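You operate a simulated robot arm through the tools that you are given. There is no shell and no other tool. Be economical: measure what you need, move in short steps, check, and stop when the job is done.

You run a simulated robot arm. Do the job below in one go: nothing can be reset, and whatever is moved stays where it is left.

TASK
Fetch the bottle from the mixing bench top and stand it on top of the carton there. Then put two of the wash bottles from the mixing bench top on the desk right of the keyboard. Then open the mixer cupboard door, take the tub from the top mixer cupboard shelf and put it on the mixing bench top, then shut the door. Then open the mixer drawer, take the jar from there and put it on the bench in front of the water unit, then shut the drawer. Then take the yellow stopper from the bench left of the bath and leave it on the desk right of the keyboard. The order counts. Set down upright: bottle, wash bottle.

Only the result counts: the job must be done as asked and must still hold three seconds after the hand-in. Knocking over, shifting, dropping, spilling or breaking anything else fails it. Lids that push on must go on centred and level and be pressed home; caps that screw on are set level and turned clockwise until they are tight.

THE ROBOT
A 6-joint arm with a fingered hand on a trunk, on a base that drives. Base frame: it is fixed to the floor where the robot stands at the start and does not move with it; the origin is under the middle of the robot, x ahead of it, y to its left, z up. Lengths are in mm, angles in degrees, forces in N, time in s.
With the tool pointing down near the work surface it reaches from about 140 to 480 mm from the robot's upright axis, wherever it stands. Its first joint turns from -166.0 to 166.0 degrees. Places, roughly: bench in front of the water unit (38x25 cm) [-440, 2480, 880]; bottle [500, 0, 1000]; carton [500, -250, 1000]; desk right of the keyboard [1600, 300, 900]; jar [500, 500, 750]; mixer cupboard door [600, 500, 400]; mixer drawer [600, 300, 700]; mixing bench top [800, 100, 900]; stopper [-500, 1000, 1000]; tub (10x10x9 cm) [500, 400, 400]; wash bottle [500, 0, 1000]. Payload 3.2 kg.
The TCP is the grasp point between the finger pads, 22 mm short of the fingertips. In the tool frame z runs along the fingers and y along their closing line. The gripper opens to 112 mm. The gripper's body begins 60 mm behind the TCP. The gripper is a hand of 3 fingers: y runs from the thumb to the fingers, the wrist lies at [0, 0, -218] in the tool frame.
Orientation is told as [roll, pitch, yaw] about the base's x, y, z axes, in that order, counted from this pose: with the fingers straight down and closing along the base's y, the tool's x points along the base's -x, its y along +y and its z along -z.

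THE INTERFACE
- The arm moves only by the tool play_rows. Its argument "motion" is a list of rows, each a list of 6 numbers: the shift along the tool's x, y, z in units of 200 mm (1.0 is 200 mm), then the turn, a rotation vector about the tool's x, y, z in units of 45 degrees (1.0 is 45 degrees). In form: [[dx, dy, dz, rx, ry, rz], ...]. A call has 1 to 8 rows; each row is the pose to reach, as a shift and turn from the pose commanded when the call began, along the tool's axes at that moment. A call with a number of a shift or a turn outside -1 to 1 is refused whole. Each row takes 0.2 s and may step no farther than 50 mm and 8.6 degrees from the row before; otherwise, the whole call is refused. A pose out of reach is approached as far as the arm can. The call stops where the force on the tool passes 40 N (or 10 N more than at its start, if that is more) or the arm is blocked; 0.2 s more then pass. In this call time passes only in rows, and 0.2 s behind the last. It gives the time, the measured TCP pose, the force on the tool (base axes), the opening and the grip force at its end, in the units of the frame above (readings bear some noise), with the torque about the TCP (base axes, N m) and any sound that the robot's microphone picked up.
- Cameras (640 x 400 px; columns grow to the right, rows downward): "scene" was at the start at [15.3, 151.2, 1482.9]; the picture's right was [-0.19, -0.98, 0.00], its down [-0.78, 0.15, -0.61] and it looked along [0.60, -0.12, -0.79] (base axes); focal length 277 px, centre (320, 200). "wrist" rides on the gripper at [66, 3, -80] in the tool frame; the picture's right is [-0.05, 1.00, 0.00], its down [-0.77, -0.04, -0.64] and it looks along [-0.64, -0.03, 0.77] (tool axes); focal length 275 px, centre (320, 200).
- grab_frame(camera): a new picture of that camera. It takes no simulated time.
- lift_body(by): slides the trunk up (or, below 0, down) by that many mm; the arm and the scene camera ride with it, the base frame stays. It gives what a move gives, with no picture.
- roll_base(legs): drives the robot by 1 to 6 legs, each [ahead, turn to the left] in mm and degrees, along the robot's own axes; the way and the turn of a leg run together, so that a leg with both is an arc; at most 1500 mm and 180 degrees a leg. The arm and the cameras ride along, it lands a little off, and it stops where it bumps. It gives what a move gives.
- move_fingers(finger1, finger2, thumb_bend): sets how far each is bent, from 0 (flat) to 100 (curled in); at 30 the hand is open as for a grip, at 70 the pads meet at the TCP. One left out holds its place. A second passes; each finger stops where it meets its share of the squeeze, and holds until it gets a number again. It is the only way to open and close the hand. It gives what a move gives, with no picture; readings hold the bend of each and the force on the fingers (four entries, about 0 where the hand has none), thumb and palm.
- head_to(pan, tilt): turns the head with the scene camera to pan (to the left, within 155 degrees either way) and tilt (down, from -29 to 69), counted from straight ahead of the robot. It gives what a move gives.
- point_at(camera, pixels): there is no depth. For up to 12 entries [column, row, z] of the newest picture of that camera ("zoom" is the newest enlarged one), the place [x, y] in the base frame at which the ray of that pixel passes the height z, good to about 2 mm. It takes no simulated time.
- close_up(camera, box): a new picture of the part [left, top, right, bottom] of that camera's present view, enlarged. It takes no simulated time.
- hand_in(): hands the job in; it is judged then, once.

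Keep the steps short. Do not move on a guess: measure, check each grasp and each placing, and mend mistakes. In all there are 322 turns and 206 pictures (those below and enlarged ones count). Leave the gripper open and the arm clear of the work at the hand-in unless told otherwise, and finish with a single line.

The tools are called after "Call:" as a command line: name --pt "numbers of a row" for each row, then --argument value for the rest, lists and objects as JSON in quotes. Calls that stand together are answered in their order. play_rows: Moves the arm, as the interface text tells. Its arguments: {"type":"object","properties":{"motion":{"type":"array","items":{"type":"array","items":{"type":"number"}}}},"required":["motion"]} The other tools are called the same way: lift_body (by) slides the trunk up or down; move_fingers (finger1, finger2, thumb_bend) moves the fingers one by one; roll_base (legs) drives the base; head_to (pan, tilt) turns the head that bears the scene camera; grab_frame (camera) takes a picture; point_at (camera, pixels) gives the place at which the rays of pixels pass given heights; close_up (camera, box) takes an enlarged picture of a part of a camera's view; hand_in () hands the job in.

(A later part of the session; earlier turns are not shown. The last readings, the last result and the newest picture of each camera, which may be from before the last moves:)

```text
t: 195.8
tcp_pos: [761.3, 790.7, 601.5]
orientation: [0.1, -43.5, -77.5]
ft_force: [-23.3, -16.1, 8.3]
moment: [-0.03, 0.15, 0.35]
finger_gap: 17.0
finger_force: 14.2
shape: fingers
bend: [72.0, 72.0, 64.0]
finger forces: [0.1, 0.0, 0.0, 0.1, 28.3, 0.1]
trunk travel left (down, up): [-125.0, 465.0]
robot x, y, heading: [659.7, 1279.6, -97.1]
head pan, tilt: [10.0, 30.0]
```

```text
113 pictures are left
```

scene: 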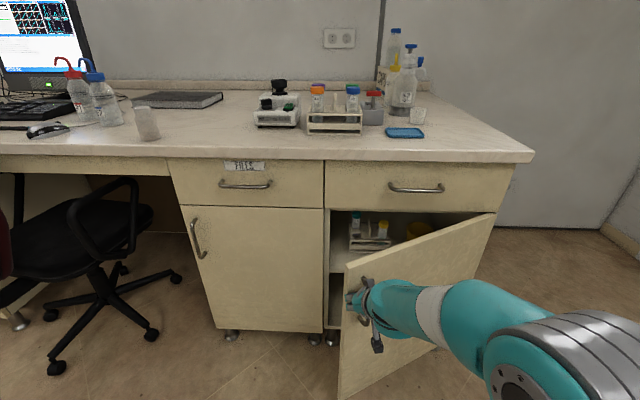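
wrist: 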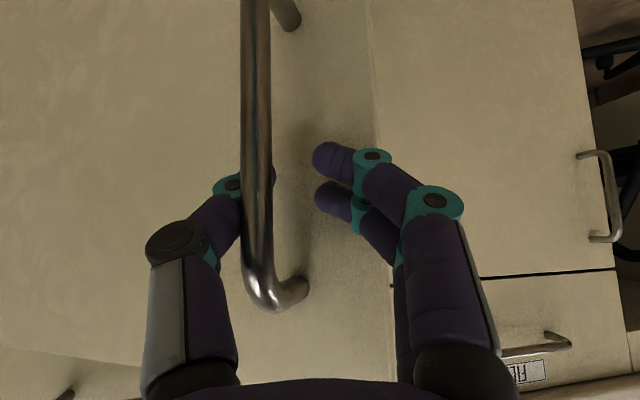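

Door ~30° open. The bar presses on the thumb; shift the hand 20 mm toward −x and rotate 12° to follow.

Call:
play_rows --pt "0 -0.05 0 -0.09 0 -0.095" --pt "0 -0.1 0 -0.18 0 -0.19"

Call:
roll_base --legs '[[-45, -3.5], [-40, -3.5]]'

Call:
grab_frame --camera "scene"

Call:
grab_frame --camera "wrist"

```text
t: 196.4
tcp_pos: [742.4, 787.1, 600.3]
orientation: [0.1, -43.5, -65.1]
ft_force: [1.0, 0.3, 0.2]
moment: [0.0, -0.02, 0.0]
finger_gap: 0.0
finger_force: 0.0
shape: fingers
bend: [72.0, 72.0, 72.0]
finger forces: [0.0, 0.0, 0.0, 0.0, 0.0, 0.0]
trunk travel left (down, up): [-125.0, 465.0]
robot x, y, heading: [654.7, 1280.5, -96.7]
head pan, tilt: [10.0, 30.0]
```

```text
t: 197.8
tcp_pos: [696.5, 862.4, 601.5]
orientation: [0.1, -43.8, -72.5]
ft_force: [-14.5, -14.9, 6.1]
moment: [0.03, 0.07, 0.41]
finger_gap: 8.9
finger_force: 11.7
shape: fingers
bend: [72.0, 73.0, 66.0]
finger forces: [0.0, 3.1, 0.0, 0.1, 21.2, 0.0]
trunk travel left (down, up): [-125.0, 465.0]
robot x, y, heading: [666.5, 1361.4, -104.2]
head pan, tilt: [10.0, 30.0]
```

```text
112 pictures are left
```

scene: 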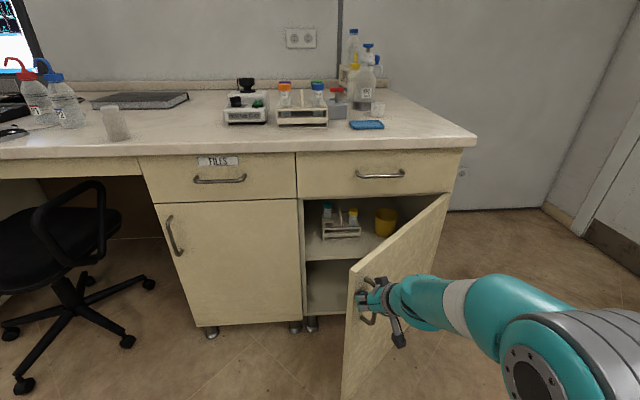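

```text
111 pictures are left
```

wrist: 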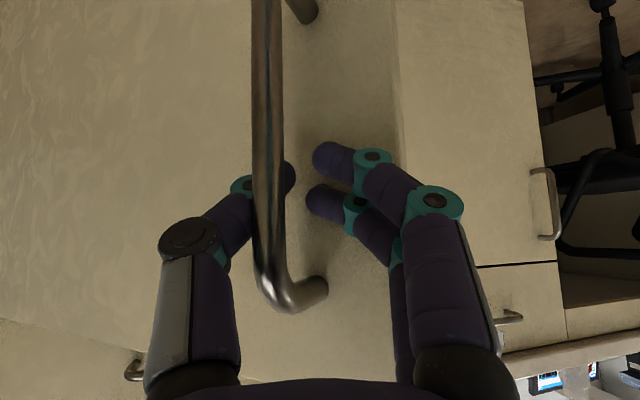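

Door ~43° open; I see a rack and a yellow tub on the top shelf. Release the bar and back off to see if the door stays.

Call:
move_fingers --finger1 30 --finger2 30 --thumb_bend 30

Call:
grab_frame --camera "wrist"

```text
t: 198.8
tcp_pos: [697.4, 863.4, 601.1]
orientation: [0.0, -43.7, -72.5]
ft_force: [-0.6, -0.6, 0.4]
moment: [-0.02, -0.04, -0.01]
finger_gap: 110.8
finger_force: 0.1
shape: fingers
bend: [30.0, 30.0, 30.0]
finger forces: [0.0, 0.1, 0.0, 0.1, 0.1, 0.0]
trunk travel left (down, up): [-125.0, 465.0]
robot x, y, heading: [670.7, 1364.6, -104.2]
head pan, tilt: [10.0, 30.0]
```

```text
110 pictures are left
```

wrist: 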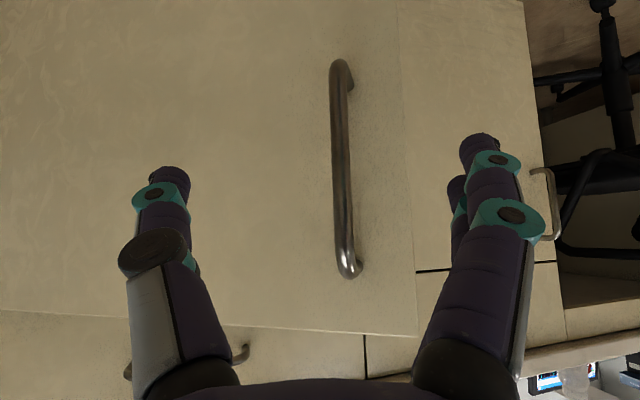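

Call:
roll_base --legs '[[-60, 0]]'

Call:
grab_frame --camera "scene"

```text
t: 199.7
tcp_pos: [711.6, 921.6, 600.9]
orientation: [-0.1, -43.7, -72.5]
ft_force: [0.1, -0.2, -0.6]
moment: [0.02, 0.02, -0.01]
finger_gap: 111.3
finger_force: 0.0
shape: fingers
bend: [30.0, 30.0, 30.0]
finger forces: [0.0, 0.1, 0.0, 0.1, 0.1, 0.0]
trunk travel left (down, up): [-125.0, 465.0]
robot x, y, heading: [686.4, 1423.3, -104.1]
head pan, tilt: [10.0, 30.0]
```

```text
109 pictures are left
```

scene: 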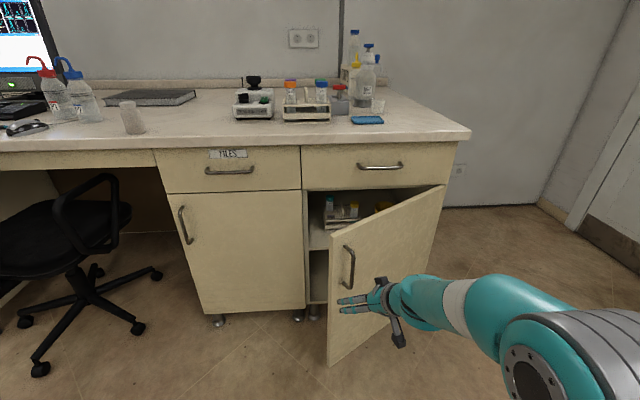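

Call:
head_to --pan 5 --tilt 35

Call:
grab_frame --camera "scene"

```text
t: 200.4
tcp_pos: [711.5, 920.9, 600.9]
orientation: [0.0, -43.7, -72.5]
ft_force: [-0.1, 0.5, -0.1]
moment: [0.01, 0.01, -0.01]
finger_gap: 111.1
finger_force: 0.1
shape: fingers
bend: [30.0, 30.0, 30.0]
finger forces: [0.0, 0.0, 0.1, 0.0, 0.0, 0.0]
trunk travel left (down, up): [-125.0, 465.0]
robot x, y, heading: [682.5, 1424.9, -104.1]
head pan, tilt: [5.0, 35.0]
```

```text
108 pictures are left
```

scene: 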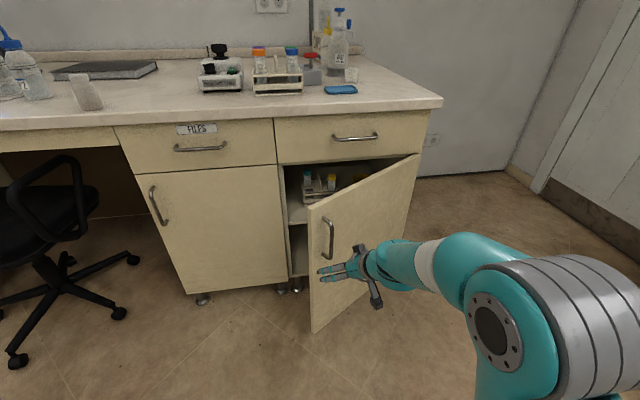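

Call:
point_at --camera "scene" --pixels '[[310, 207, 690], [420, 155, 690], [313, 333, 80], [281, 165, 690], [403, 270, 80]]'

Call:
head_to --pan 6 --tilt 35

Call:
head_to --pan 5 --tilt 35

Call:
grab_frame --camera "scene"

```text
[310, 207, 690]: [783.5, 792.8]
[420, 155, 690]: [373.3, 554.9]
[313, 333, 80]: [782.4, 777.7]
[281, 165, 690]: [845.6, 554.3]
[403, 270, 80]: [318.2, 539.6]
```

```text
t: 201.0
tcp_pos: [710.9, 921.6, 601.3]
orientation: [0.1, -43.7, -72.4]
ft_force: [0.3, -0.4, 0.0]
moment: [-0.01, 0.0, -0.03]
finger_gap: 111.4
finger_force: 0.1
shape: fingers
bend: [30.0, 30.0, 30.0]
finger forces: [0.1, 0.0, 0.1, 0.1, 0.0, 0.0]
trunk travel left (down, up): [-125.0, 465.0]
robot x, y, heading: [683.0, 1424.1, -104.2]
head pan, tilt: [6.0, 35.0]
```

```text
t: 201.6
tcp_pos: [710.2, 921.3, 601.7]
orientation: [0.0, -43.6, -72.5]
ft_force: [-0.3, 0.4, 0.5]
moment: [-0.06, 0.03, -0.01]
finger_gap: 110.9
finger_force: 0.1
shape: fingers
bend: [30.0, 30.0, 30.0]
finger forces: [0.1, 0.0, 0.0, 0.1, 0.1, 0.0]
trunk travel left (down, up): [-125.0, 465.0]
robot x, y, heading: [685.3, 1421.9, -104.1]
head pan, tilt: [5.0, 35.0]
```

```text
107 pictures are left
```

scene: 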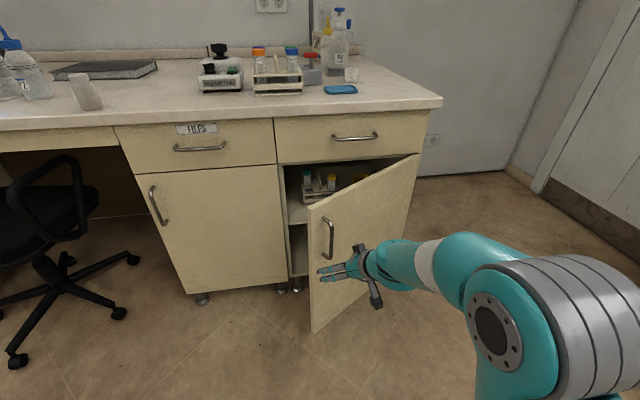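

Door is steady at 30° (edge at (783,790)). I'll now make the hand vertical and a fist, stand to the left of the door, and push it open from inside.

Call:
play_rows --pt "0 0 -0.12 0 0.16 0" --pt "0 0 -0.24 0 0.32 0" --pt "0 0 -0.36 0 0.48 0" --pt "0 0 -0.48 0 0.64 0" --pt "0 0 -0.6 0 0.8 0" --pt "0 0 -0.7 0 0.97 0"

Call:
move_fingers --finger1 70 --finger2 70 --thumb_bend 70

Call:
roll_base --legs '[[0, 44.6], [385, 0], [0, -30.5]]'

Call:
grab_frame --camera "scene"

```text
t: 203.0
tcp_pos: [682.6, 1013.4, 702.6]
orientation: [-0.1, 0.0, -72.6]
ft_force: [0.1, 0.1, 0.1]
moment: [-0.01, -0.01, 0.0]
finger_gap: 111.4
finger_force: 0.1
shape: fingers
bend: [30.0, 30.0, 30.0]
finger forces: [0.0, 0.0, 0.0, 0.0, 0.0, 0.0]
out of reach, approached as far as the arm can: row 1
trunk travel left (down, up): [-125.0, 465.0]
robot x, y, heading: [688.9, 1428.7, -104.3]
head pan, tilt: [5.0, 35.0]
```

```text
t: 204.0
tcp_pos: [682.0, 1012.8, 702.6]
orientation: [0.1, -0.1, -72.6]
ft_force: [-0.3, -0.1, 0.5]
moment: [-0.01, 0.03, -0.03]
finger_gap: 2.9
finger_force: 0.1
shape: fingers
bend: [70.0, 70.0, 70.0]
finger forces: [0.0, 0.0, 0.1, 0.0, 0.1, 0.0]
trunk travel left (down, up): [-125.0, 465.0]
robot x, y, heading: [684.2, 1423.6, -104.4]
head pan, tilt: [5.0, 35.0]
```

```text
t: 209.1
tcp_pos: [1142.8, 778.5, 703.4]
orientation: [0.0, 0.1, -32.3]
ft_force: [-1.0, 0.4, 0.0]
moment: [0.03, 0.0, -0.04]
finger_gap: 3.0
finger_force: 0.1
shape: fingers
bend: [70.0, 70.0, 70.0]
finger forces: [0.0, 0.0, 0.0, 0.0, 0.0, 0.0]
trunk travel left (down, up): [-125.0, 465.0]
robot x, y, heading: [880.4, 1093.1, -63.4]
head pan, tilt: [5.0, 35.0]
stopped in leg 3: the robot was blocked; the commanded pose is now the measured one
```

```text
106 pictures are left
```

scene: 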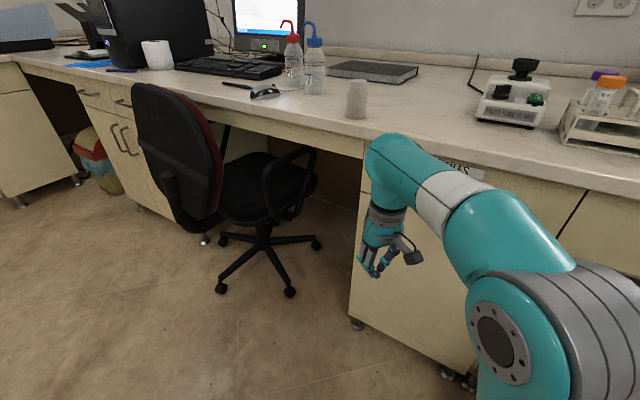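

The turn was blocked after a few degrees. Look right to see what it touches.

Call:
head_to --pan -35 --tilt 60

Call:
grab_frame --camera "scene"

```text
t: 210.2
tcp_pos: [1143.1, 778.7, 702.9]
orientation: [0.0, -0.1, -32.4]
ft_force: [-0.1, 0.1, 0.2]
moment: [-0.01, 0.0, -0.03]
finger_gap: 2.8
finger_force: 0.0
shape: fingers
bend: [70.0, 70.0, 70.0]
finger forces: [0.0, 0.0, 0.0, 0.0, 0.0, 0.0]
trunk travel left (down, up): [-125.0, 465.0]
robot x, y, heading: [881.5, 1090.7, -63.6]
head pan, tilt: [-35.0, 60.0]
```

```text
105 pictures are left
```

scene: 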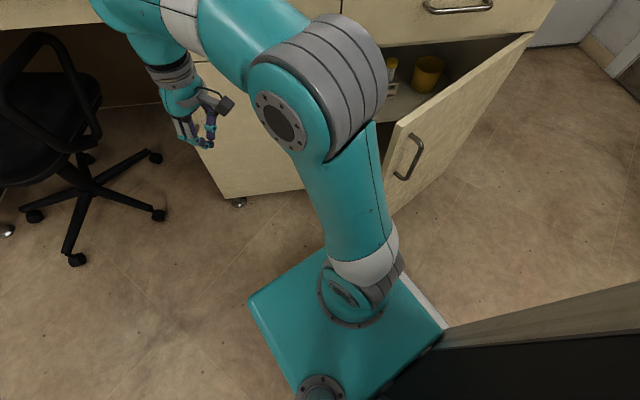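

The elbow is against the door edge. Back off 60 mm, raise the trunk 300 so the arm clears the door top, then turn.

Call:
roll_base --legs '[[-80, 0]]'

Call:
lift_body --by 300

Call:
roll_base --legs '[[0, -22]]'

Call:
head_to --pan -10 --tilt 60

Call:
grab_frame --camera "scene"

```text
t: 211.2
tcp_pos: [1107.2, 849.9, 703.4]
orientation: [0.0, -0.1, -32.4]
ft_force: [-0.3, 0.6, -1.0]
moment: [-0.01, 0.0, -0.02]
finger_gap: 2.4
finger_force: 0.0
shape: fingers
bend: [70.0, 70.0, 70.0]
finger forces: [0.0, 0.0, 0.1, 0.0, 0.1, 0.1]
trunk travel left (down, up): [-125.0, 465.0]
robot x, y, heading: [846.8, 1168.9, -63.6]
head pan, tilt: [-35.0, 60.0]
```

```text
t: 214.2
tcp_pos: [1106.4, 850.7, 1001.9]
orientation: [-0.1, 0.0, -32.4]
ft_force: [-0.2, -0.4, -0.2]
moment: [0.02, 0.01, -0.02]
finger_gap: 2.7
finger_force: 0.1
shape: fingers
bend: [70.0, 70.0, 70.0]
finger forces: [0.0, 0.0, 0.1, 0.1, 0.0, 0.0]
trunk travel left (down, up): [-425.0, 165.0]
robot x, y, heading: [843.7, 1164.6, -63.6]
head pan, tilt: [-35.0, 60.0]
```

```text
t: 215.8
tcp_pos: [967.5, 774.9, 1002.1]
orientation: [0.0, 0.0, -54.6]
ft_force: [0.0, -0.1, 0.0]
moment: [-0.01, -0.02, 0.0]
finger_gap: 2.7
finger_force: 0.1
shape: fingers
bend: [70.0, 70.0, 70.0]
finger forces: [0.0, 0.0, 0.0, 0.0, 0.1, 0.1]
trunk travel left (down, up): [-425.0, 165.0]
robot x, y, heading: [844.8, 1164.0, -85.5]
head pan, tilt: [-35.0, 60.0]
```

```text
t: 216.7
tcp_pos: [968.2, 774.7, 1002.4]
orientation: [0.0, -0.1, -54.6]
ft_force: [1.0, 0.7, -1.2]
moment: [-0.02, 0.01, 0.0]
finger_gap: 2.5
finger_force: 0.1
shape: fingers
bend: [70.0, 70.0, 70.0]
finger forces: [0.1, 0.0, 0.1, 0.1, 0.0, 0.0]
trunk travel left (down, up): [-425.0, 165.0]
robot x, y, heading: [845.3, 1165.2, -85.8]
head pan, tilt: [-10.0, 60.0]
```

```text
104 pictures are left
```

scene: 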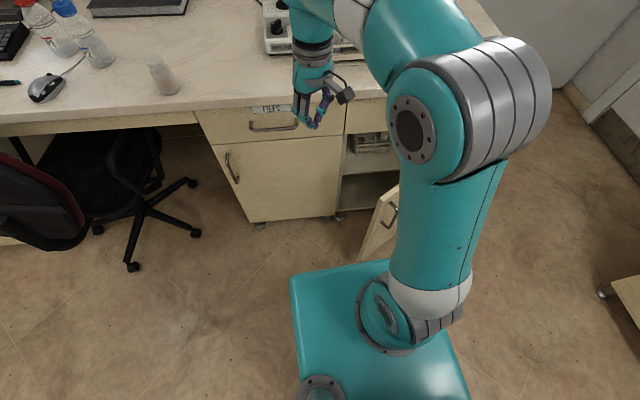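

Call:
close_up --camera "scene" --box '[300, 120, 440, 280]'

```text
2.50 times, centred on (370, 200) of scene
```

zoom: 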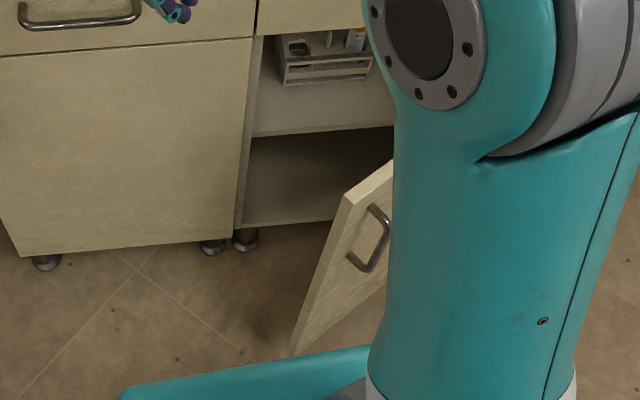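

Call:
point_at --camera "zoom" --pixels '[[343, 193, 690], [293, 355, 80], [251, 40, 690], [252, 136, 380], [368, 205, 620], [310, 78, 400]]'

```text
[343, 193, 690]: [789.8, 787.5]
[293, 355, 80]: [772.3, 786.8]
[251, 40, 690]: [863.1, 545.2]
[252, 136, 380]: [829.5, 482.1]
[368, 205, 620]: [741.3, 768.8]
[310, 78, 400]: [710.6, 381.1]
```

Move the fist to (790, 690) inside the door gap, then down to z≈620.

Call:
play_rows --pt "0.04 -0.24 0 0 0 0" --pt "0.08 -0.48 0 0 0 0" --pt "0.12 -0.72 0 0 0 0" --pt "0.169 -0.96 0 0 0 0"

Call:
play_rows --pt "0 0 0.24 0 0 0" --pt "0 0 0.48 0 0 0" --pt "0 0 0.72 0 0 0" --pt "0 0 0.96 0 0 0"

Call:
play_rows --pt "0 0 0.24 0 0 0" --pt "0 0 0.48 0 0 0" --pt "0 0 0.72 0 0 0" --pt "0 0 0.93 0 0 0"

Call:
grab_frame --camera "scene"

```text
t: 217.7
tcp_pos: [793.5, 690.6, 1002.8]
orientation: [0.0, -0.2, -54.6]
ft_force: [0.3, -0.1, -0.4]
moment: [0.0, -0.01, 0.0]
finger_gap: 2.8
finger_force: 0.1
shape: fingers
bend: [70.0, 70.0, 70.0]
finger forces: [0.0, 0.0, 0.0, 0.1, 0.0, 0.0]
trunk travel left (down, up): [-425.0, 165.0]
robot x, y, heading: [840.2, 1162.9, -85.8]
head pan, tilt: [-10.0, 60.0]
```

```text
t: 218.7
tcp_pos: [791.1, 691.4, 810.8]
orientation: [0.0, 0.0, -54.6]
ft_force: [0.5, 0.0, 0.4]
moment: [-0.04, -0.04, 0.0]
finger_gap: 2.6
finger_force: 0.0
shape: fingers
bend: [70.0, 70.0, 70.0]
finger forces: [0.0, 0.1, 0.1, 0.0, 0.0, 0.0]
trunk travel left (down, up): [-425.0, 165.0]
robot x, y, heading: [844.1, 1168.2, -85.9]
head pan, tilt: [-10.0, 60.0]
```

```text
t: 219.7
tcp_pos: [792.2, 692.6, 624.4]
orientation: [2.6, -2.6, -54.6]
ft_force: [-0.4, -0.3, 0.2]
moment: [0.01, -0.02, 0.0]
finger_gap: 2.9
finger_force: 0.0
shape: fingers
bend: [70.0, 70.0, 70.0]
finger forces: [0.1, 0.0, 0.0, 0.0, 0.0, 0.0]
out of reach, approached as far as the arm can: row 1, 2, 3, 4
trunk travel left (down, up): [-425.0, 165.0]
robot x, y, heading: [845.1, 1167.1, -86.0]
head pan, tilt: [-10.0, 60.0]
```

```text
102 pictures are left
```

scene: 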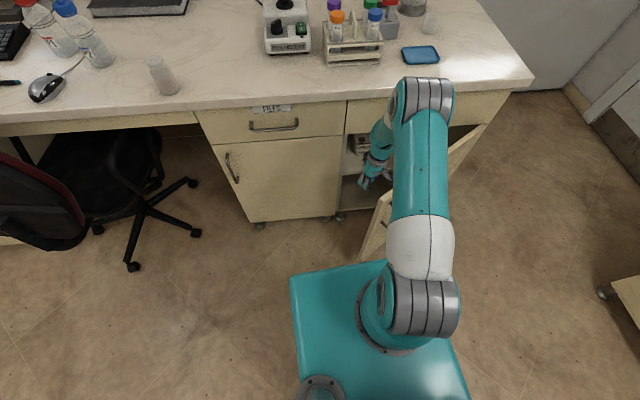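

Fist is inside the door gap. Sweep along the door's arc to push it to ~50°.

Call:
play_rows --pt "0.2 0 0 0 0 0" --pt "0.4 0 0 0 0 0" --pt "0.62 0.005 0 0 0 0" --pt "0.82 -0.01 0 0 0 0" --pt "1 -0.023 0 0 0 0"

Call:
grab_frame --camera "scene"

```text
t: 220.9
tcp_pos: [676.0, 845.7, 617.2]
orientation: [2.6, -2.7, -53.8]
ft_force: [13.4, -10.4, 7.6]
moment: [0.68, 1.14, 0.41]
finger_gap: 2.7
finger_force: 8.7
shape: fingers
bend: [70.0, 70.0, 70.0]
finger forces: [0.0, 0.1, 0.1, 0.2, 0.0, 17.9]
trunk travel left (down, up): [-425.0, 165.0]
robot x, y, heading: [847.2, 1166.8, -85.6]
head pan, tilt: [-10.0, 60.0]
stopped in row 5: the force on the tool passed its limit at 52 N (the readings are from after the stop); the commanded pose is now the measured one
```

```text
101 pictures are left
```

scene: 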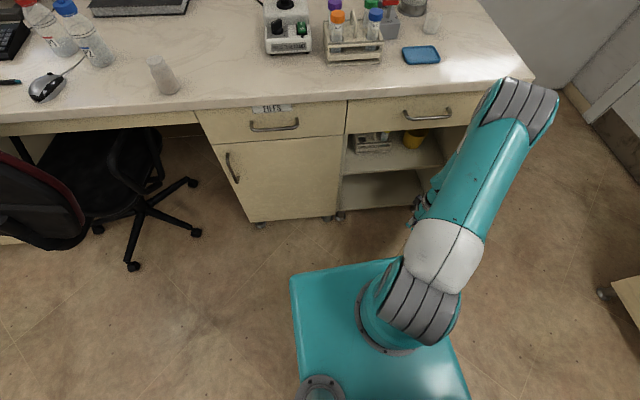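

Continue more slowly.

Call:
play_rows --pt "0.08 -0.016 0 0 0 0" --pt "0.16 -0.032 0 0 0 0" --pt "0.25 -0.05 0 0 0 0" --pt "0.34 -0.068 0 0 0 0" --pt "0.43 -0.09 0 0 0 0" --pt "0.52 -0.125 0 0 0 0" --pt "0.61 -0.17 0 0 0 0" --pt "0.69 -0.215 0 0 0 0"

Call:
grab_frame --camera "scene"

```text
t: 221.2
tcp_pos: [674.8, 847.7, 618.4]
orientation: [2.5, -2.7, -53.2]
ft_force: [18.2, -14.1, 13.6]
moment: [0.91, 1.6, 0.55]
finger_gap: 2.8
finger_force: 11.9
shape: fingers
bend: [70.0, 70.0, 70.0]
finger forces: [0.1, 0.1, 0.0, 0.0, 0.0, 24.1]
trunk travel left (down, up): [-425.0, 165.0]
robot x, y, heading: [841.9, 1167.8, -85.5]
head pan, tilt: [-10.0, 60.0]
stopped in row 1: the force on the tool passed its limit at 59 N (the readings are from after the stop); the commanded pose is now the measured one
```

```text
100 pictures are left
```

scene: 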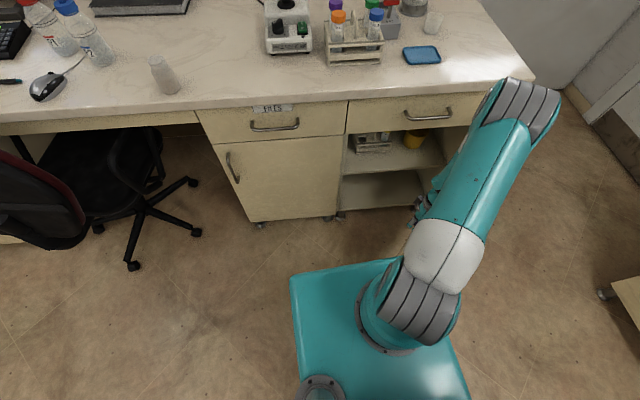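

The door tip has met the robot base's front-right corner. Turning the robot right frees that corner and pushes the door with the hand; turn 12°.

Call:
roll_base --legs '[[0, -12]]'

Call:
grab_frame --camera "scene"

```text
t: 222.0
tcp_pos: [671.1, 849.1, 617.3]
orientation: [2.4, -2.8, -53.4]
ft_force: [16.3, -8.6, 13.6]
moment: [0.49, 1.49, 0.38]
finger_gap: 2.6
finger_force: 10.0
shape: fingers
bend: [70.0, 70.0, 70.0]
finger forces: [0.0, 0.1, 0.0, 0.0, 0.1, 20.7]
trunk travel left (down, up): [-425.0, 165.0]
robot x, y, heading: [845.1, 1166.0, -86.0]
head pan, tilt: [-10.0, 60.0]
stopped in leg 1: the force on the tool passed its limit at 50 N (the readings are from after the stop); the commanded pose is now the measured one
```

```text
99 pictures are left
```

scene: 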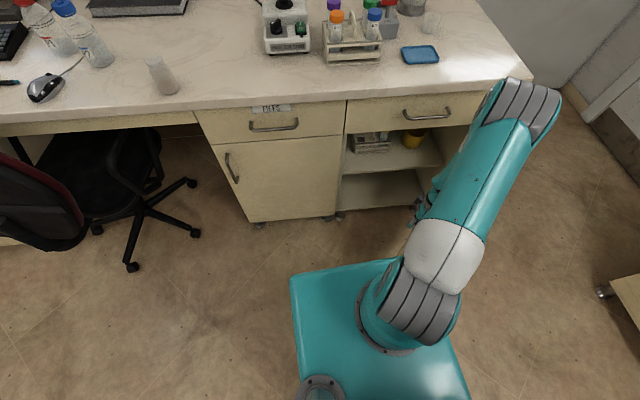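

Retreat the hand 90 mm inward, back the robot 90 mm, then push again.

Call:
play_rows --pt "-0.2 0 0 0 0 0" --pt "-0.45 0 0 0 0 0"

Call:
roll_base --legs '[[-95, 0], [0, -12]]'

Call:
head_to --pan 0 --tilt 60

Call:
grab_frame --camera "scene"

```text
t: 222.6
tcp_pos: [725.3, 778.3, 622.3]
orientation: [2.5, -2.8, -53.7]
ft_force: [0.4, -0.4, 1.0]
moment: [0.0, -0.01, 0.01]
finger_gap: 2.5
finger_force: 0.1
shape: fingers
bend: [70.0, 70.0, 70.0]
finger forces: [0.1, 0.0, 0.0, 0.0, 0.0, 0.0]
trunk travel left (down, up): [-425.0, 165.0]
robot x, y, heading: [844.8, 1166.4, -86.0]
head pan, tilt: [-10.0, 60.0]
```

```text
t: 224.5
tcp_pos: [639.1, 905.5, 623.0]
orientation: [2.5, -2.9, -65.7]
ft_force: [-0.1, 0.5, 0.9]
moment: [0.0, 0.04, 0.03]
finger_gap: 2.4
finger_force: 0.0
shape: fingers
bend: [70.0, 70.0, 70.0]
finger forces: [0.0, 0.0, 0.1, 0.0, 0.0, 0.1]
trunk travel left (down, up): [-425.0, 165.0]
robot x, y, heading: [839.7, 1262.4, -97.9]
head pan, tilt: [-10.0, 60.0]
```

```text
t: 225.2
tcp_pos: [641.0, 905.9, 621.8]
orientation: [2.5, -2.8, -65.6]
ft_force: [-0.5, -0.6, 0.5]
moment: [-0.01, 0.0, -0.04]
finger_gap: 2.3
finger_force: 0.1
shape: fingers
bend: [70.0, 70.0, 70.0]
finger forces: [0.0, 0.0, 0.0, 0.0, 0.1, 0.0]
trunk travel left (down, up): [-425.0, 165.0]
robot x, y, heading: [834.9, 1262.6, -98.0]
head pan, tilt: [0.0, 60.0]
```

```text
98 pictures are left
```

scene: 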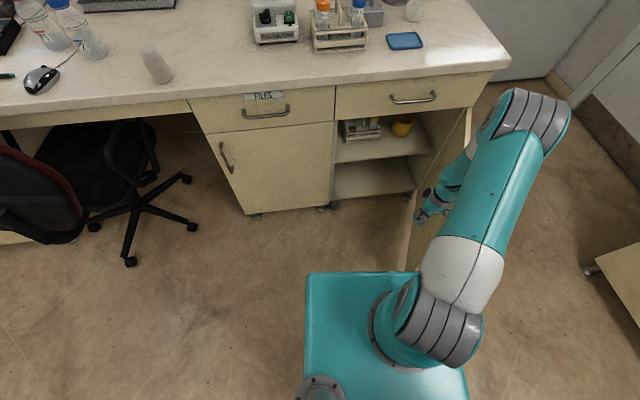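

Now push on with the arm toward ~82°.

Call:
play_rows --pt "0.12 -0.12 0 0 0 0" --pt "0.24 -0.235 0 0 0 0" --pt "0.36 -0.35 0 0 0 0" --pt "0.48 -0.47 0 0 0 0" --pt "0.57 -0.57 0 0 0 0" --pt "0.66 -0.665 0 0 0 0"

Call:
grab_frame --camera "scene"

```text
t: 226.6
tcp_pos: [464.7, 972.0, 610.6]
orientation: [2.7, -3.2, -65.5]
ft_force: [0.5, 0.4, -0.3]
moment: [0.01, 0.02, -0.02]
finger_gap: 2.6
finger_force: 0.0
shape: fingers
bend: [70.0, 70.0, 70.0]
finger forces: [0.1, 0.0, 0.0, 0.0, 0.0, 0.1]
trunk travel left (down, up): [-425.0, 165.0]
robot x, y, heading: [835.5, 1259.0, -98.0]
head pan, tilt: [0.0, 60.0]
```

```text
97 pictures are left
```

scene: 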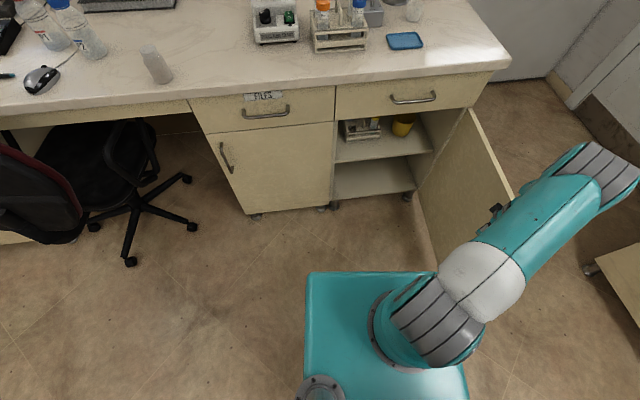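

Call:
point_at --camera "scene" --pixels '[[515, 190, 690], [470, 112, 690], [437, 270, 80], [335, 120, 690], [403, 133, 380], [403, 118, 470]]'

Call:
close_up --camera "scene" --box '[320, 90, 540, 230]'

```text
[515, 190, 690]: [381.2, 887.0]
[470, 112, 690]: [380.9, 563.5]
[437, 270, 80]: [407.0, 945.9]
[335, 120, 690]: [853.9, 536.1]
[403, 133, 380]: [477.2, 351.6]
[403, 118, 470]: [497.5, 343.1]
```

```text
2.86 times, centred on (430, 160) of scene
```

zoom: 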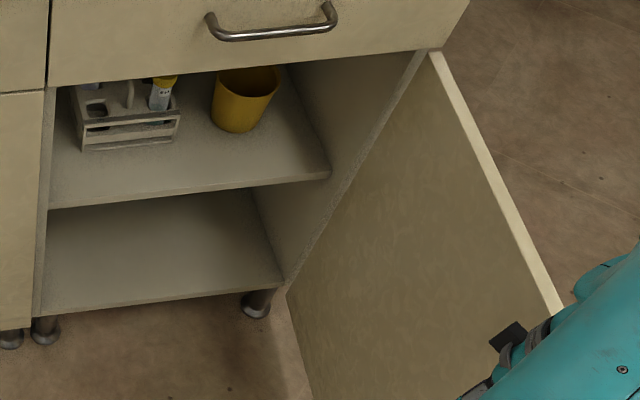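

Door is ~88° open and the yellow tub stands on the top shelf. Measure tub and shelf for several heights.

Call:
point_at --camera "zoom" --pixels '[[236, 132, 370], [236, 132, 400], [236, 132, 430], [247, 72, 460], [247, 72, 490], [247, 72, 520], [330, 175, 370], [330, 175, 400], [330, 175, 430], [48, 208, 370], [48, 208, 400], [285, 283, 100]]'

```text
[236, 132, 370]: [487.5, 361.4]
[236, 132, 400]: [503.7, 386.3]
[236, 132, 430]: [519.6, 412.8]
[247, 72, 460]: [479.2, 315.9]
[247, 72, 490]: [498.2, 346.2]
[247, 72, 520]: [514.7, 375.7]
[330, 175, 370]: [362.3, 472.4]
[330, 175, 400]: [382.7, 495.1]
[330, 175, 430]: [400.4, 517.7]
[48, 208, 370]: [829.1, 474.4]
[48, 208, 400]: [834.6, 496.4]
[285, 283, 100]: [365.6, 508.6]
```

Shelf z≈400, tub centre ≈(497, 355), top ≈490. Bring the hand back to the robot's front, then drive in at x≈680.

Call:
play_rows --pt "-0.13 0.2 0 0 0 0" --pt "-0.26 0.4 0 0 0 0" --pt "-0.39 0.6 0 0 0 0" --pt "-0.52 0.8 0 0 0 0"

Call:
play_rows --pt "-0.13 0.2 0 0 0 0" --pt "-0.26 0.4 0 0 0 0" --pt "-0.39 0.6 0 0 0 0" --pt "-0.52 0.8 0 0 0 0"

Call:
lift_body --by -100

Call:
grab_frame --camera "scene"

```text
t: 227.6
tcp_pos: [655.1, 943.8, 621.0]
orientation: [2.4, -2.8, -65.6]
ft_force: [0.4, -1.4, 0.0]
moment: [0.01, 0.01, -0.01]
finger_gap: 2.5
finger_force: 0.0
shape: fingers
bend: [70.0, 70.0, 70.0]
finger forces: [0.0, 0.1, 0.0, 0.0, 0.0, 0.0]
trunk travel left (down, up): [-425.0, 165.0]
robot x, y, heading: [839.2, 1265.2, -98.1]
head pan, tilt: [0.0, 60.0]
```

```text
t: 228.6
tcp_pos: [840.2, 914.0, 635.6]
orientation: [2.3, -2.8, -65.5]
ft_force: [-1.5, 0.3, 0.2]
moment: [0.0, -0.02, -0.02]
finger_gap: 2.5
finger_force: 0.0
shape: fingers
bend: [70.0, 70.0, 70.0]
finger forces: [0.1, 0.1, 0.0, 0.0, 0.0, 0.0]
trunk travel left (down, up): [-425.0, 165.0]
robot x, y, heading: [838.4, 1264.0, -97.9]
head pan, tilt: [0.0, 60.0]
```

```text
t: 229.9
tcp_pos: [840.5, 914.5, 535.0]
orientation: [2.5, -2.9, -65.7]
ft_force: [-0.1, 0.2, 0.8]
moment: [0.01, 0.0, -0.01]
finger_gap: 2.5
finger_force: 0.1
shape: fingers
bend: [70.0, 70.0, 70.0]
finger forces: [0.0, 0.1, 0.1, 0.1, 0.1, 0.0]
trunk travel left (down, up): [-325.0, 265.0]
robot x, y, heading: [835.7, 1262.8, -98.0]
head pan, tilt: [0.0, 60.0]
```

```text
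95 pictures are left
```

scene: 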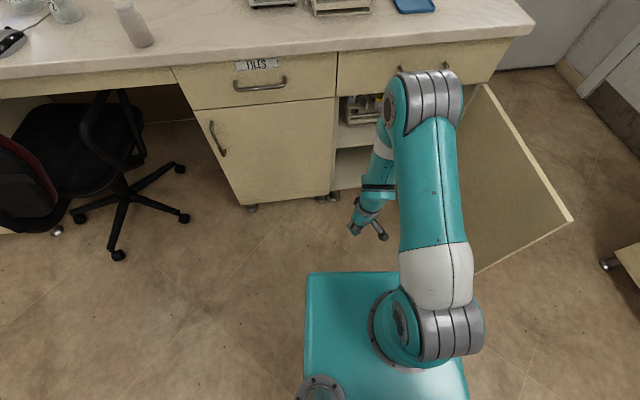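

Shift the robot to x≈690 (turning via the free side), with the hand raised.

Call:
play_rows --pt "0 0 -0.24 0 0 0" --pt "0 0 -0.48 0 0 0" --pt "0 0 -0.72 0 0 0" --pt "0 0 -0.96 0 0 0"

Call:
roll_base --legs '[[0, 98], [-146, 0], [0, -90]]'

```text
t: 230.9
tcp_pos: [829.8, 918.7, 727.1]
orientation: [2.5, -2.8, -65.7]
ft_force: [-0.5, -0.9, -0.1]
moment: [0.0, -0.03, 0.03]
finger_gap: 2.2
finger_force: 0.1
shape: fingers
bend: [70.0, 70.0, 70.0]
finger forces: [0.0, 0.0, 0.0, 0.0, 0.0, 0.0]
out of reach, approached as far as the arm can: row 1
trunk travel left (down, up): [-325.0, 265.0]
robot x, y, heading: [834.8, 1262.0, -98.0]
head pan, tilt: [0.0, 60.0]
```

```text
t: 240.3
tcp_pos: [746.0, 916.8, 727.0]
orientation: [2.5, -2.9, -55.2]
ft_force: [0.1, -0.8, 0.5]
moment: [-0.02, -0.01, 0.01]
finger_gap: 2.1
finger_force: 0.0
shape: fingers
bend: [70.0, 70.0, 70.0]
finger forces: [0.1, 0.0, 0.1, 0.0, 0.0, 0.0]
trunk travel left (down, up): [-325.0, 265.0]
robot x, y, heading: [689.4, 1255.4, -87.5]
head pan, tilt: [0.0, 60.0]
```

Call:
lift_body --by -250

Call:
play_rows --pt "-0.04 -0.18 0 0 0 0.16" --pt "-0.08 -0.36 0 0 0 0.32" --pt "-0.12 -0.54 0 0 0 0.48" --pt "-0.16 -0.72 0 0 0 0.64" --pt "-0.19 -0.89 0 0 0 0.78"

Call:
play_rows --pt "-0.11 -0.1 0 0 -0.16 0" --pt "-0.22 -0.2 0 0 -0.33 0" --pt "-0.33 -0.3 0 0 -0.5 0" --pt "-0.44 -0.4 0 0 -0.67 0" --pt "-0.55 -0.5 0 0 -0.84 0" --pt "-0.665 -0.62 0 0 -1 0"

Call:
grab_frame --camera "scene"

```text
t: 242.9
tcp_pos: [746.2, 916.8, 476.1]
orientation: [2.4, -2.9, -55.2]
ft_force: [0.8, -0.4, 0.2]
moment: [-0.02, 0.0, 0.01]
finger_gap: 2.5
finger_force: 0.1
shape: fingers
bend: [70.0, 70.0, 70.0]
finger forces: [0.0, 0.0, 0.0, 0.0, 0.0, 0.0]
trunk travel left (down, up): [-75.0, 515.0]
robot x, y, heading: [689.6, 1257.6, -87.8]
head pan, tilt: [0.0, 60.0]
```

```text
t: 244.1
tcp_pos: [621.4, 784.2, 470.6]
orientation: [3.5, -0.8, -90.5]
ft_force: [0.1, -0.2, -0.3]
moment: [-0.01, 0.01, 0.01]
finger_gap: 2.5
finger_force: 0.0
shape: fingers
bend: [70.0, 70.0, 70.0]
finger forces: [0.0, 0.0, 0.0, 0.0, 0.0, 0.0]
trunk travel left (down, up): [-75.0, 515.0]
robot x, y, heading: [690.8, 1258.6, -87.4]
head pan, tilt: [0.0, 60.0]
```

```text
t: 245.5
tcp_pos: [498.4, 651.8, 465.4]
orientation: [5.3, -45.9, -94.0]
ft_force: [0.1, 0.7, 0.4]
moment: [0.0, 0.0, 0.0]
finger_gap: 2.3
finger_force: 0.0
shape: fingers
bend: [70.0, 70.0, 70.0]
finger forces: [0.0, 0.1, 0.1, 0.0, 0.1, 0.0]
trunk travel left (down, up): [-75.0, 515.0]
robot x, y, heading: [692.1, 1258.9, -87.7]
head pan, tilt: [0.0, 60.0]
```

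```text
94 pictures are left
```

scene: 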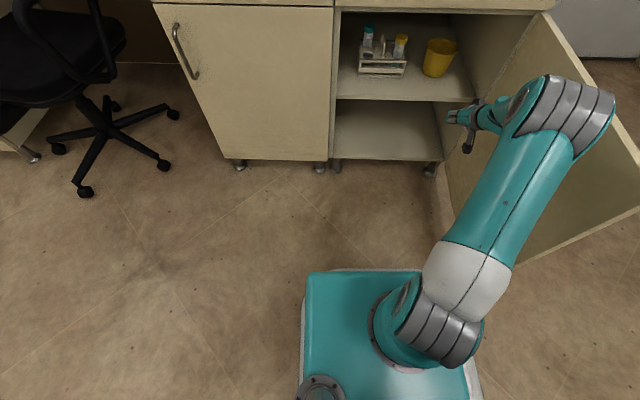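

Call:
head_to --pan -15 --tilt 40

Call:
grab_frame --camera "scene"

Call:
grab_frame --camera "wrist"

```text
t: 246.3
tcp_pos: [499.0, 651.5, 465.7]
orientation: [5.4, -45.8, -94.0]
ft_force: [-0.5, -0.2, -0.7]
moment: [-0.02, 0.04, -0.01]
finger_gap: 2.5
finger_force: 0.1
shape: fingers
bend: [70.0, 70.0, 70.0]
finger forces: [0.0, 0.0, 0.0, 0.0, 0.0, 0.1]
trunk travel left (down, up): [-75.0, 515.0]
robot x, y, heading: [694.3, 1258.0, -87.5]
head pan, tilt: [-15.0, 40.0]
```

```text
93 pictures are left
```

scene: 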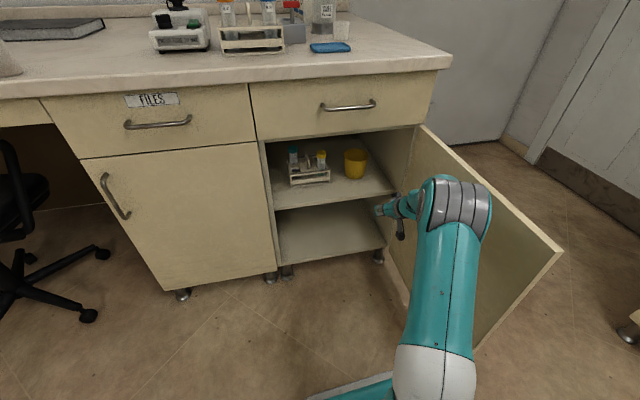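

```text
92 pictures are left
```

wrist: 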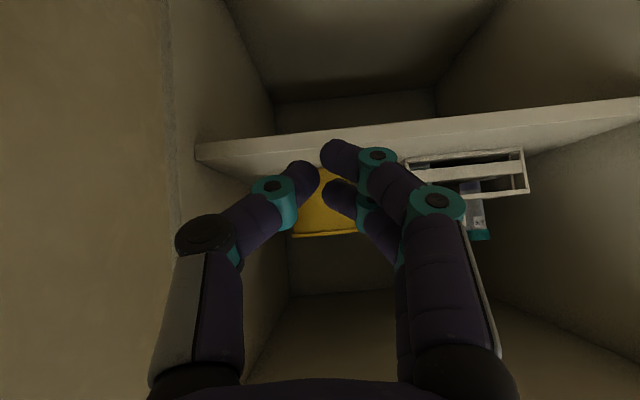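

Call:
close_up --camera "scene" --box '[260, 120, 420, 220]'

Call:
move_fingers --finger1 25 --finger2 25 --thumb_bend 25

Call:
close_up --camera "wrist" --box '[180, 80, 540, 280]'

```text
4.00 times, centred on (340, 170) of scene
```

zoom: 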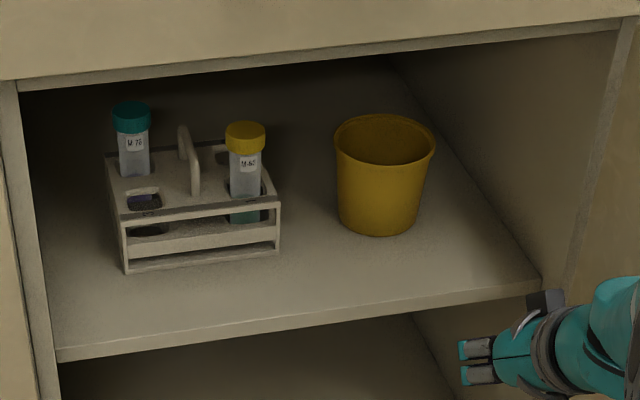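

```text
t: 247.3
tcp_pos: [499.8, 651.7, 465.0]
orientation: [5.1, -45.8, -94.0]
ft_force: [0.0, 0.0, -0.1]
moment: [0.01, -0.04, -0.01]
finger_gap: 119.8
finger_force: 0.0
shape: fingers
bend: [25.0, 25.0, 25.0]
finger forces: [0.0, 0.1, 0.0, 0.1, 0.0, 0.0]
trunk travel left (down, up): [-75.0, 515.0]
robot x, y, heading: [693.8, 1256.2, -87.5]
head pan, tilt: [-15.0, 40.0]
```

```text
1.78 times, centred on (360, 180) of wrist
```

zoom: 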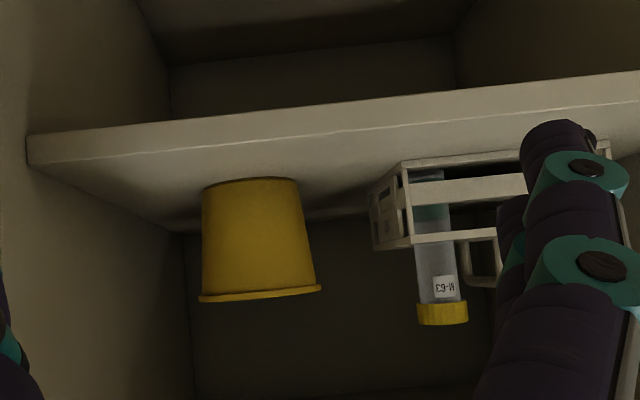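

Call:
point_at --camera "scene" --pixels '[[354.5, 178.75, 400], [354.5, 178.75, 410], [356, 155, 480], [356, 155, 490], [356, 155, 500], [395, 191, 400], [275, 210, 400], [330, 178, 400], [292, 187.5, 400]]'

```text
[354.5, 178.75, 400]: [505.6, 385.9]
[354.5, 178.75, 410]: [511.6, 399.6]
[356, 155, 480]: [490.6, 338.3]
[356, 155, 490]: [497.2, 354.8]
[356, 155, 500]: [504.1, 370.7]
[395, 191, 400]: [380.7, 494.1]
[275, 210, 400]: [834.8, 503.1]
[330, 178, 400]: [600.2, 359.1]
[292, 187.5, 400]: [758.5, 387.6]
```

Tub centre ≈(495, 353), shelf 400, rim 490. Straighten the hand, tilt to 65° and set z≈455 before inserting.

Call:
play_rows --pt "0.012 -0.03 0.012 0.018 -0.14 -0.02" --pt "0.024 -0.06 0.024 0.036 -0.28 -0.04" --pt "0.036 -0.085 0.035 0.054 -0.42 -0.062"

Call:
grab_frame --camera "wrist"

```text
t: 248.1
tcp_pos: [482.5, 650.7, 453.8]
orientation: [-0.1, -64.9, -90.6]
ft_force: [-0.8, 0.3, -0.2]
moment: [0.01, -0.01, -0.02]
finger_gap: 119.8
finger_force: 0.0
shape: fingers
bend: [25.0, 25.0, 25.0]
finger forces: [0.0, 0.0, 0.0, 0.1, 0.0, 0.0]
trunk travel left (down, up): [-75.0, 515.0]
robot x, y, heading: [689.3, 1256.0, -87.7]
head pan, tilt: [-15.0, 40.0]
```

```text
89 pictures are left
```

wrist: 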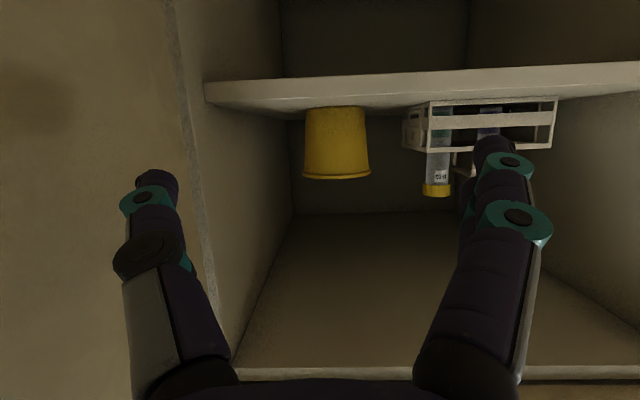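

Aligned with the tub (col 336 ⇒ x≈496). Drive in 150 mm.

Call:
roll_base --legs '[[150, 0]]'

Call:
grab_frame --camera "wrist"

Call:
grab_frame --camera "scene"

```text
t: 249.5
tcp_pos: [485.7, 501.2, 454.3]
orientation: [0.1, -64.8, -90.6]
ft_force: [0.8, 0.1, 0.2]
moment: [0.01, 0.01, 0.02]
finger_gap: 120.4
finger_force: 0.0
shape: fingers
bend: [25.0, 25.0, 25.0]
finger forces: [0.0, 0.0, 0.0, 0.0, 0.0, 0.1]
trunk travel left (down, up): [-75.0, 515.0]
robot x, y, heading: [697.9, 1106.6, -87.5]
head pan, tilt: [-15.0, 40.0]
```

```text
88 pictures are left
```

wrist: 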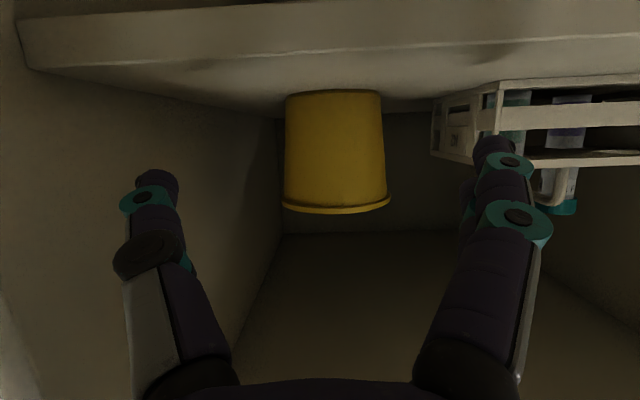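

```text
87 pictures are left
```

scene: 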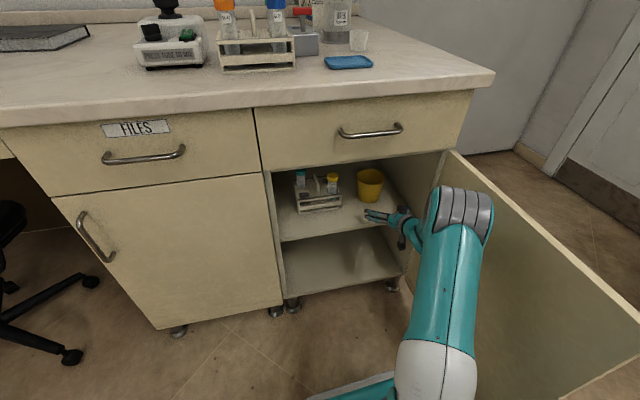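

Call:
play_rows --pt "0 0.015 0 0 0 0"

Call:
roll_base --legs '[[95, 0]]'

Call:
grab_frame --camera "wrist"

```text
t: 249.9
tcp_pos: [489.2, 500.7, 453.9]
orientation: [0.0, -64.8, -90.7]
ft_force: [0.6, 0.0, 0.0]
moment: [-0.04, -0.01, -0.02]
finger_gap: 120.3
finger_force: 0.1
shape: fingers
bend: [25.0, 25.0, 25.0]
finger forces: [0.0, 0.1, 0.0, 0.0, 0.0, 0.0]
trunk travel left (down, up): [-75.0, 515.0]
robot x, y, heading: [697.5, 1102.0, -87.7]
head pan, tilt: [-15.0, 40.0]
```

```text
t: 251.0
tcp_pos: [495.3, 406.3, 453.2]
orientation: [0.0, -64.8, -90.6]
ft_force: [0.6, 0.9, -0.5]
moment: [0.0, -0.02, 0.02]
finger_gap: 120.1
finger_force: 0.1
shape: fingers
bend: [25.0, 25.0, 25.0]
finger forces: [0.0, 0.1, 0.1, 0.0, 0.0, 0.0]
trunk travel left (down, up): [-75.0, 515.0]
robot x, y, heading: [701.8, 1010.0, -87.8]
head pan, tilt: [-15.0, 40.0]
```

```text
86 pictures are left
```

wrist: 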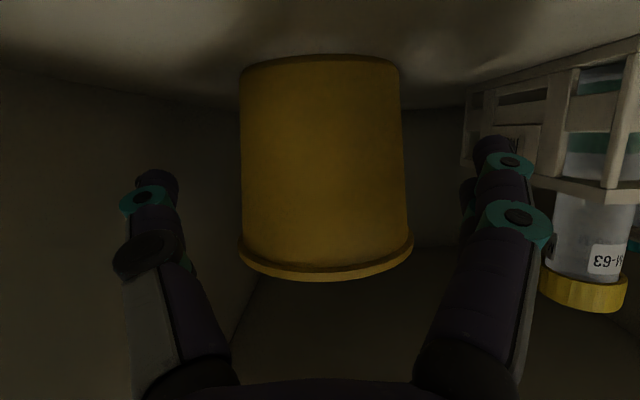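

Call:
roll_base --legs '[[40, 0]]'

Call:
grab_frame --camera "wrist"

```text
t: 251.9
tcp_pos: [497.4, 365.7, 453.5]
orientation: [0.0, -64.7, -90.7]
ft_force: [0.2, -0.3, 0.5]
moment: [-0.02, -0.01, -0.03]
finger_gap: 120.0
finger_force: 0.0
shape: fingers
bend: [25.0, 25.0, 25.0]
finger forces: [0.0, 0.1, 0.0, 0.0, 0.0, 0.0]
trunk travel left (down, up): [-75.0, 515.0]
robot x, y, heading: [702.2, 971.1, -87.4]
head pan, tilt: [-15.0, 40.0]
```

```text
85 pictures are left
```

wrist: 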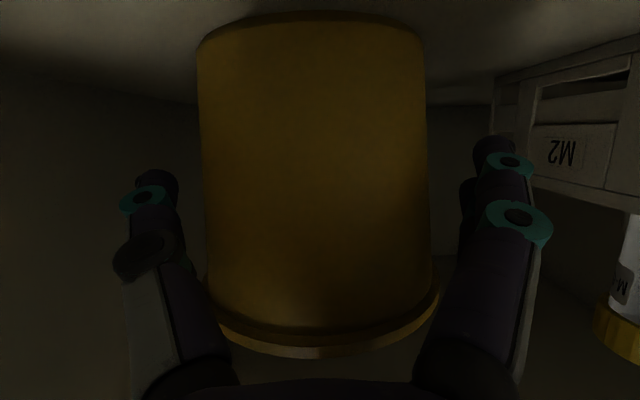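

Tub between the fingers. Close.

Call:
move_fingers --finger1 55 --finger2 55 --thumb_bend 55

Call:
play_rows --pt "-0.06 0 -0.028 0 0 0" --pt "-0.12 0 -0.056 0 0 0"

Call:
grab_frame --camera "wrist"

Call:
grab_frame --camera "scene"

```text
t: 252.9
tcp_pos: [496.3, 365.6, 453.9]
orientation: [0.0, -64.8, -90.7]
ft_force: [0.2, -0.1, -0.3]
moment: [0.01, -0.03, 0.0]
finger_gap: 81.9
finger_force: 17.9
shape: fingers
bend: [43.0, 44.0, 46.0]
finger forces: [7.9, 10.1, 0.0, 0.0, 17.7, 0.1]
trunk travel left (down, up): [-75.0, 515.0]
robot x, y, heading: [707.0, 968.6, -87.5]
head pan, tilt: [-15.0, 40.0]
```

```text
t: 253.5
tcp_pos: [496.5, 365.6, 480.5]
orientation: [-0.1, -64.8, -90.7]
ft_force: [0.0, -0.7, -1.3]
moment: [0.0, 0.0, -0.02]
finger_gap: 81.8
finger_force: 17.9
shape: fingers
bend: [43.0, 44.0, 46.0]
finger forces: [8.0, 10.0, 0.0, 0.1, 17.7, 0.0]
trunk travel left (down, up): [-75.0, 515.0]
robot x, y, heading: [703.6, 971.7, -87.4]
head pan, tilt: [-15.0, 40.0]
```

```text
84 pictures are left
```

wrist: 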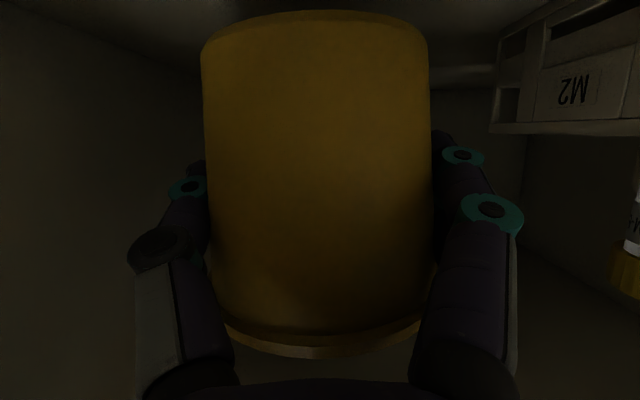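

```text
83 pictures are left
```

scene: 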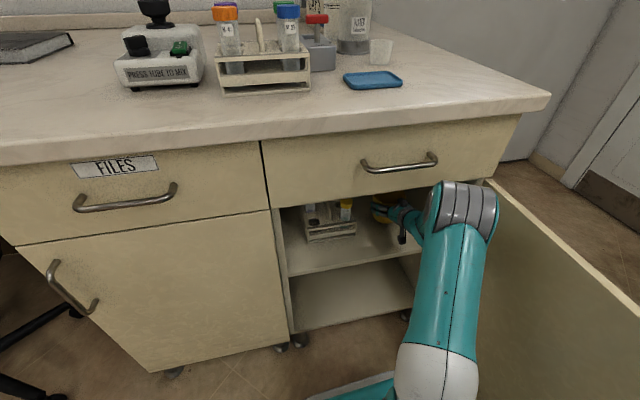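

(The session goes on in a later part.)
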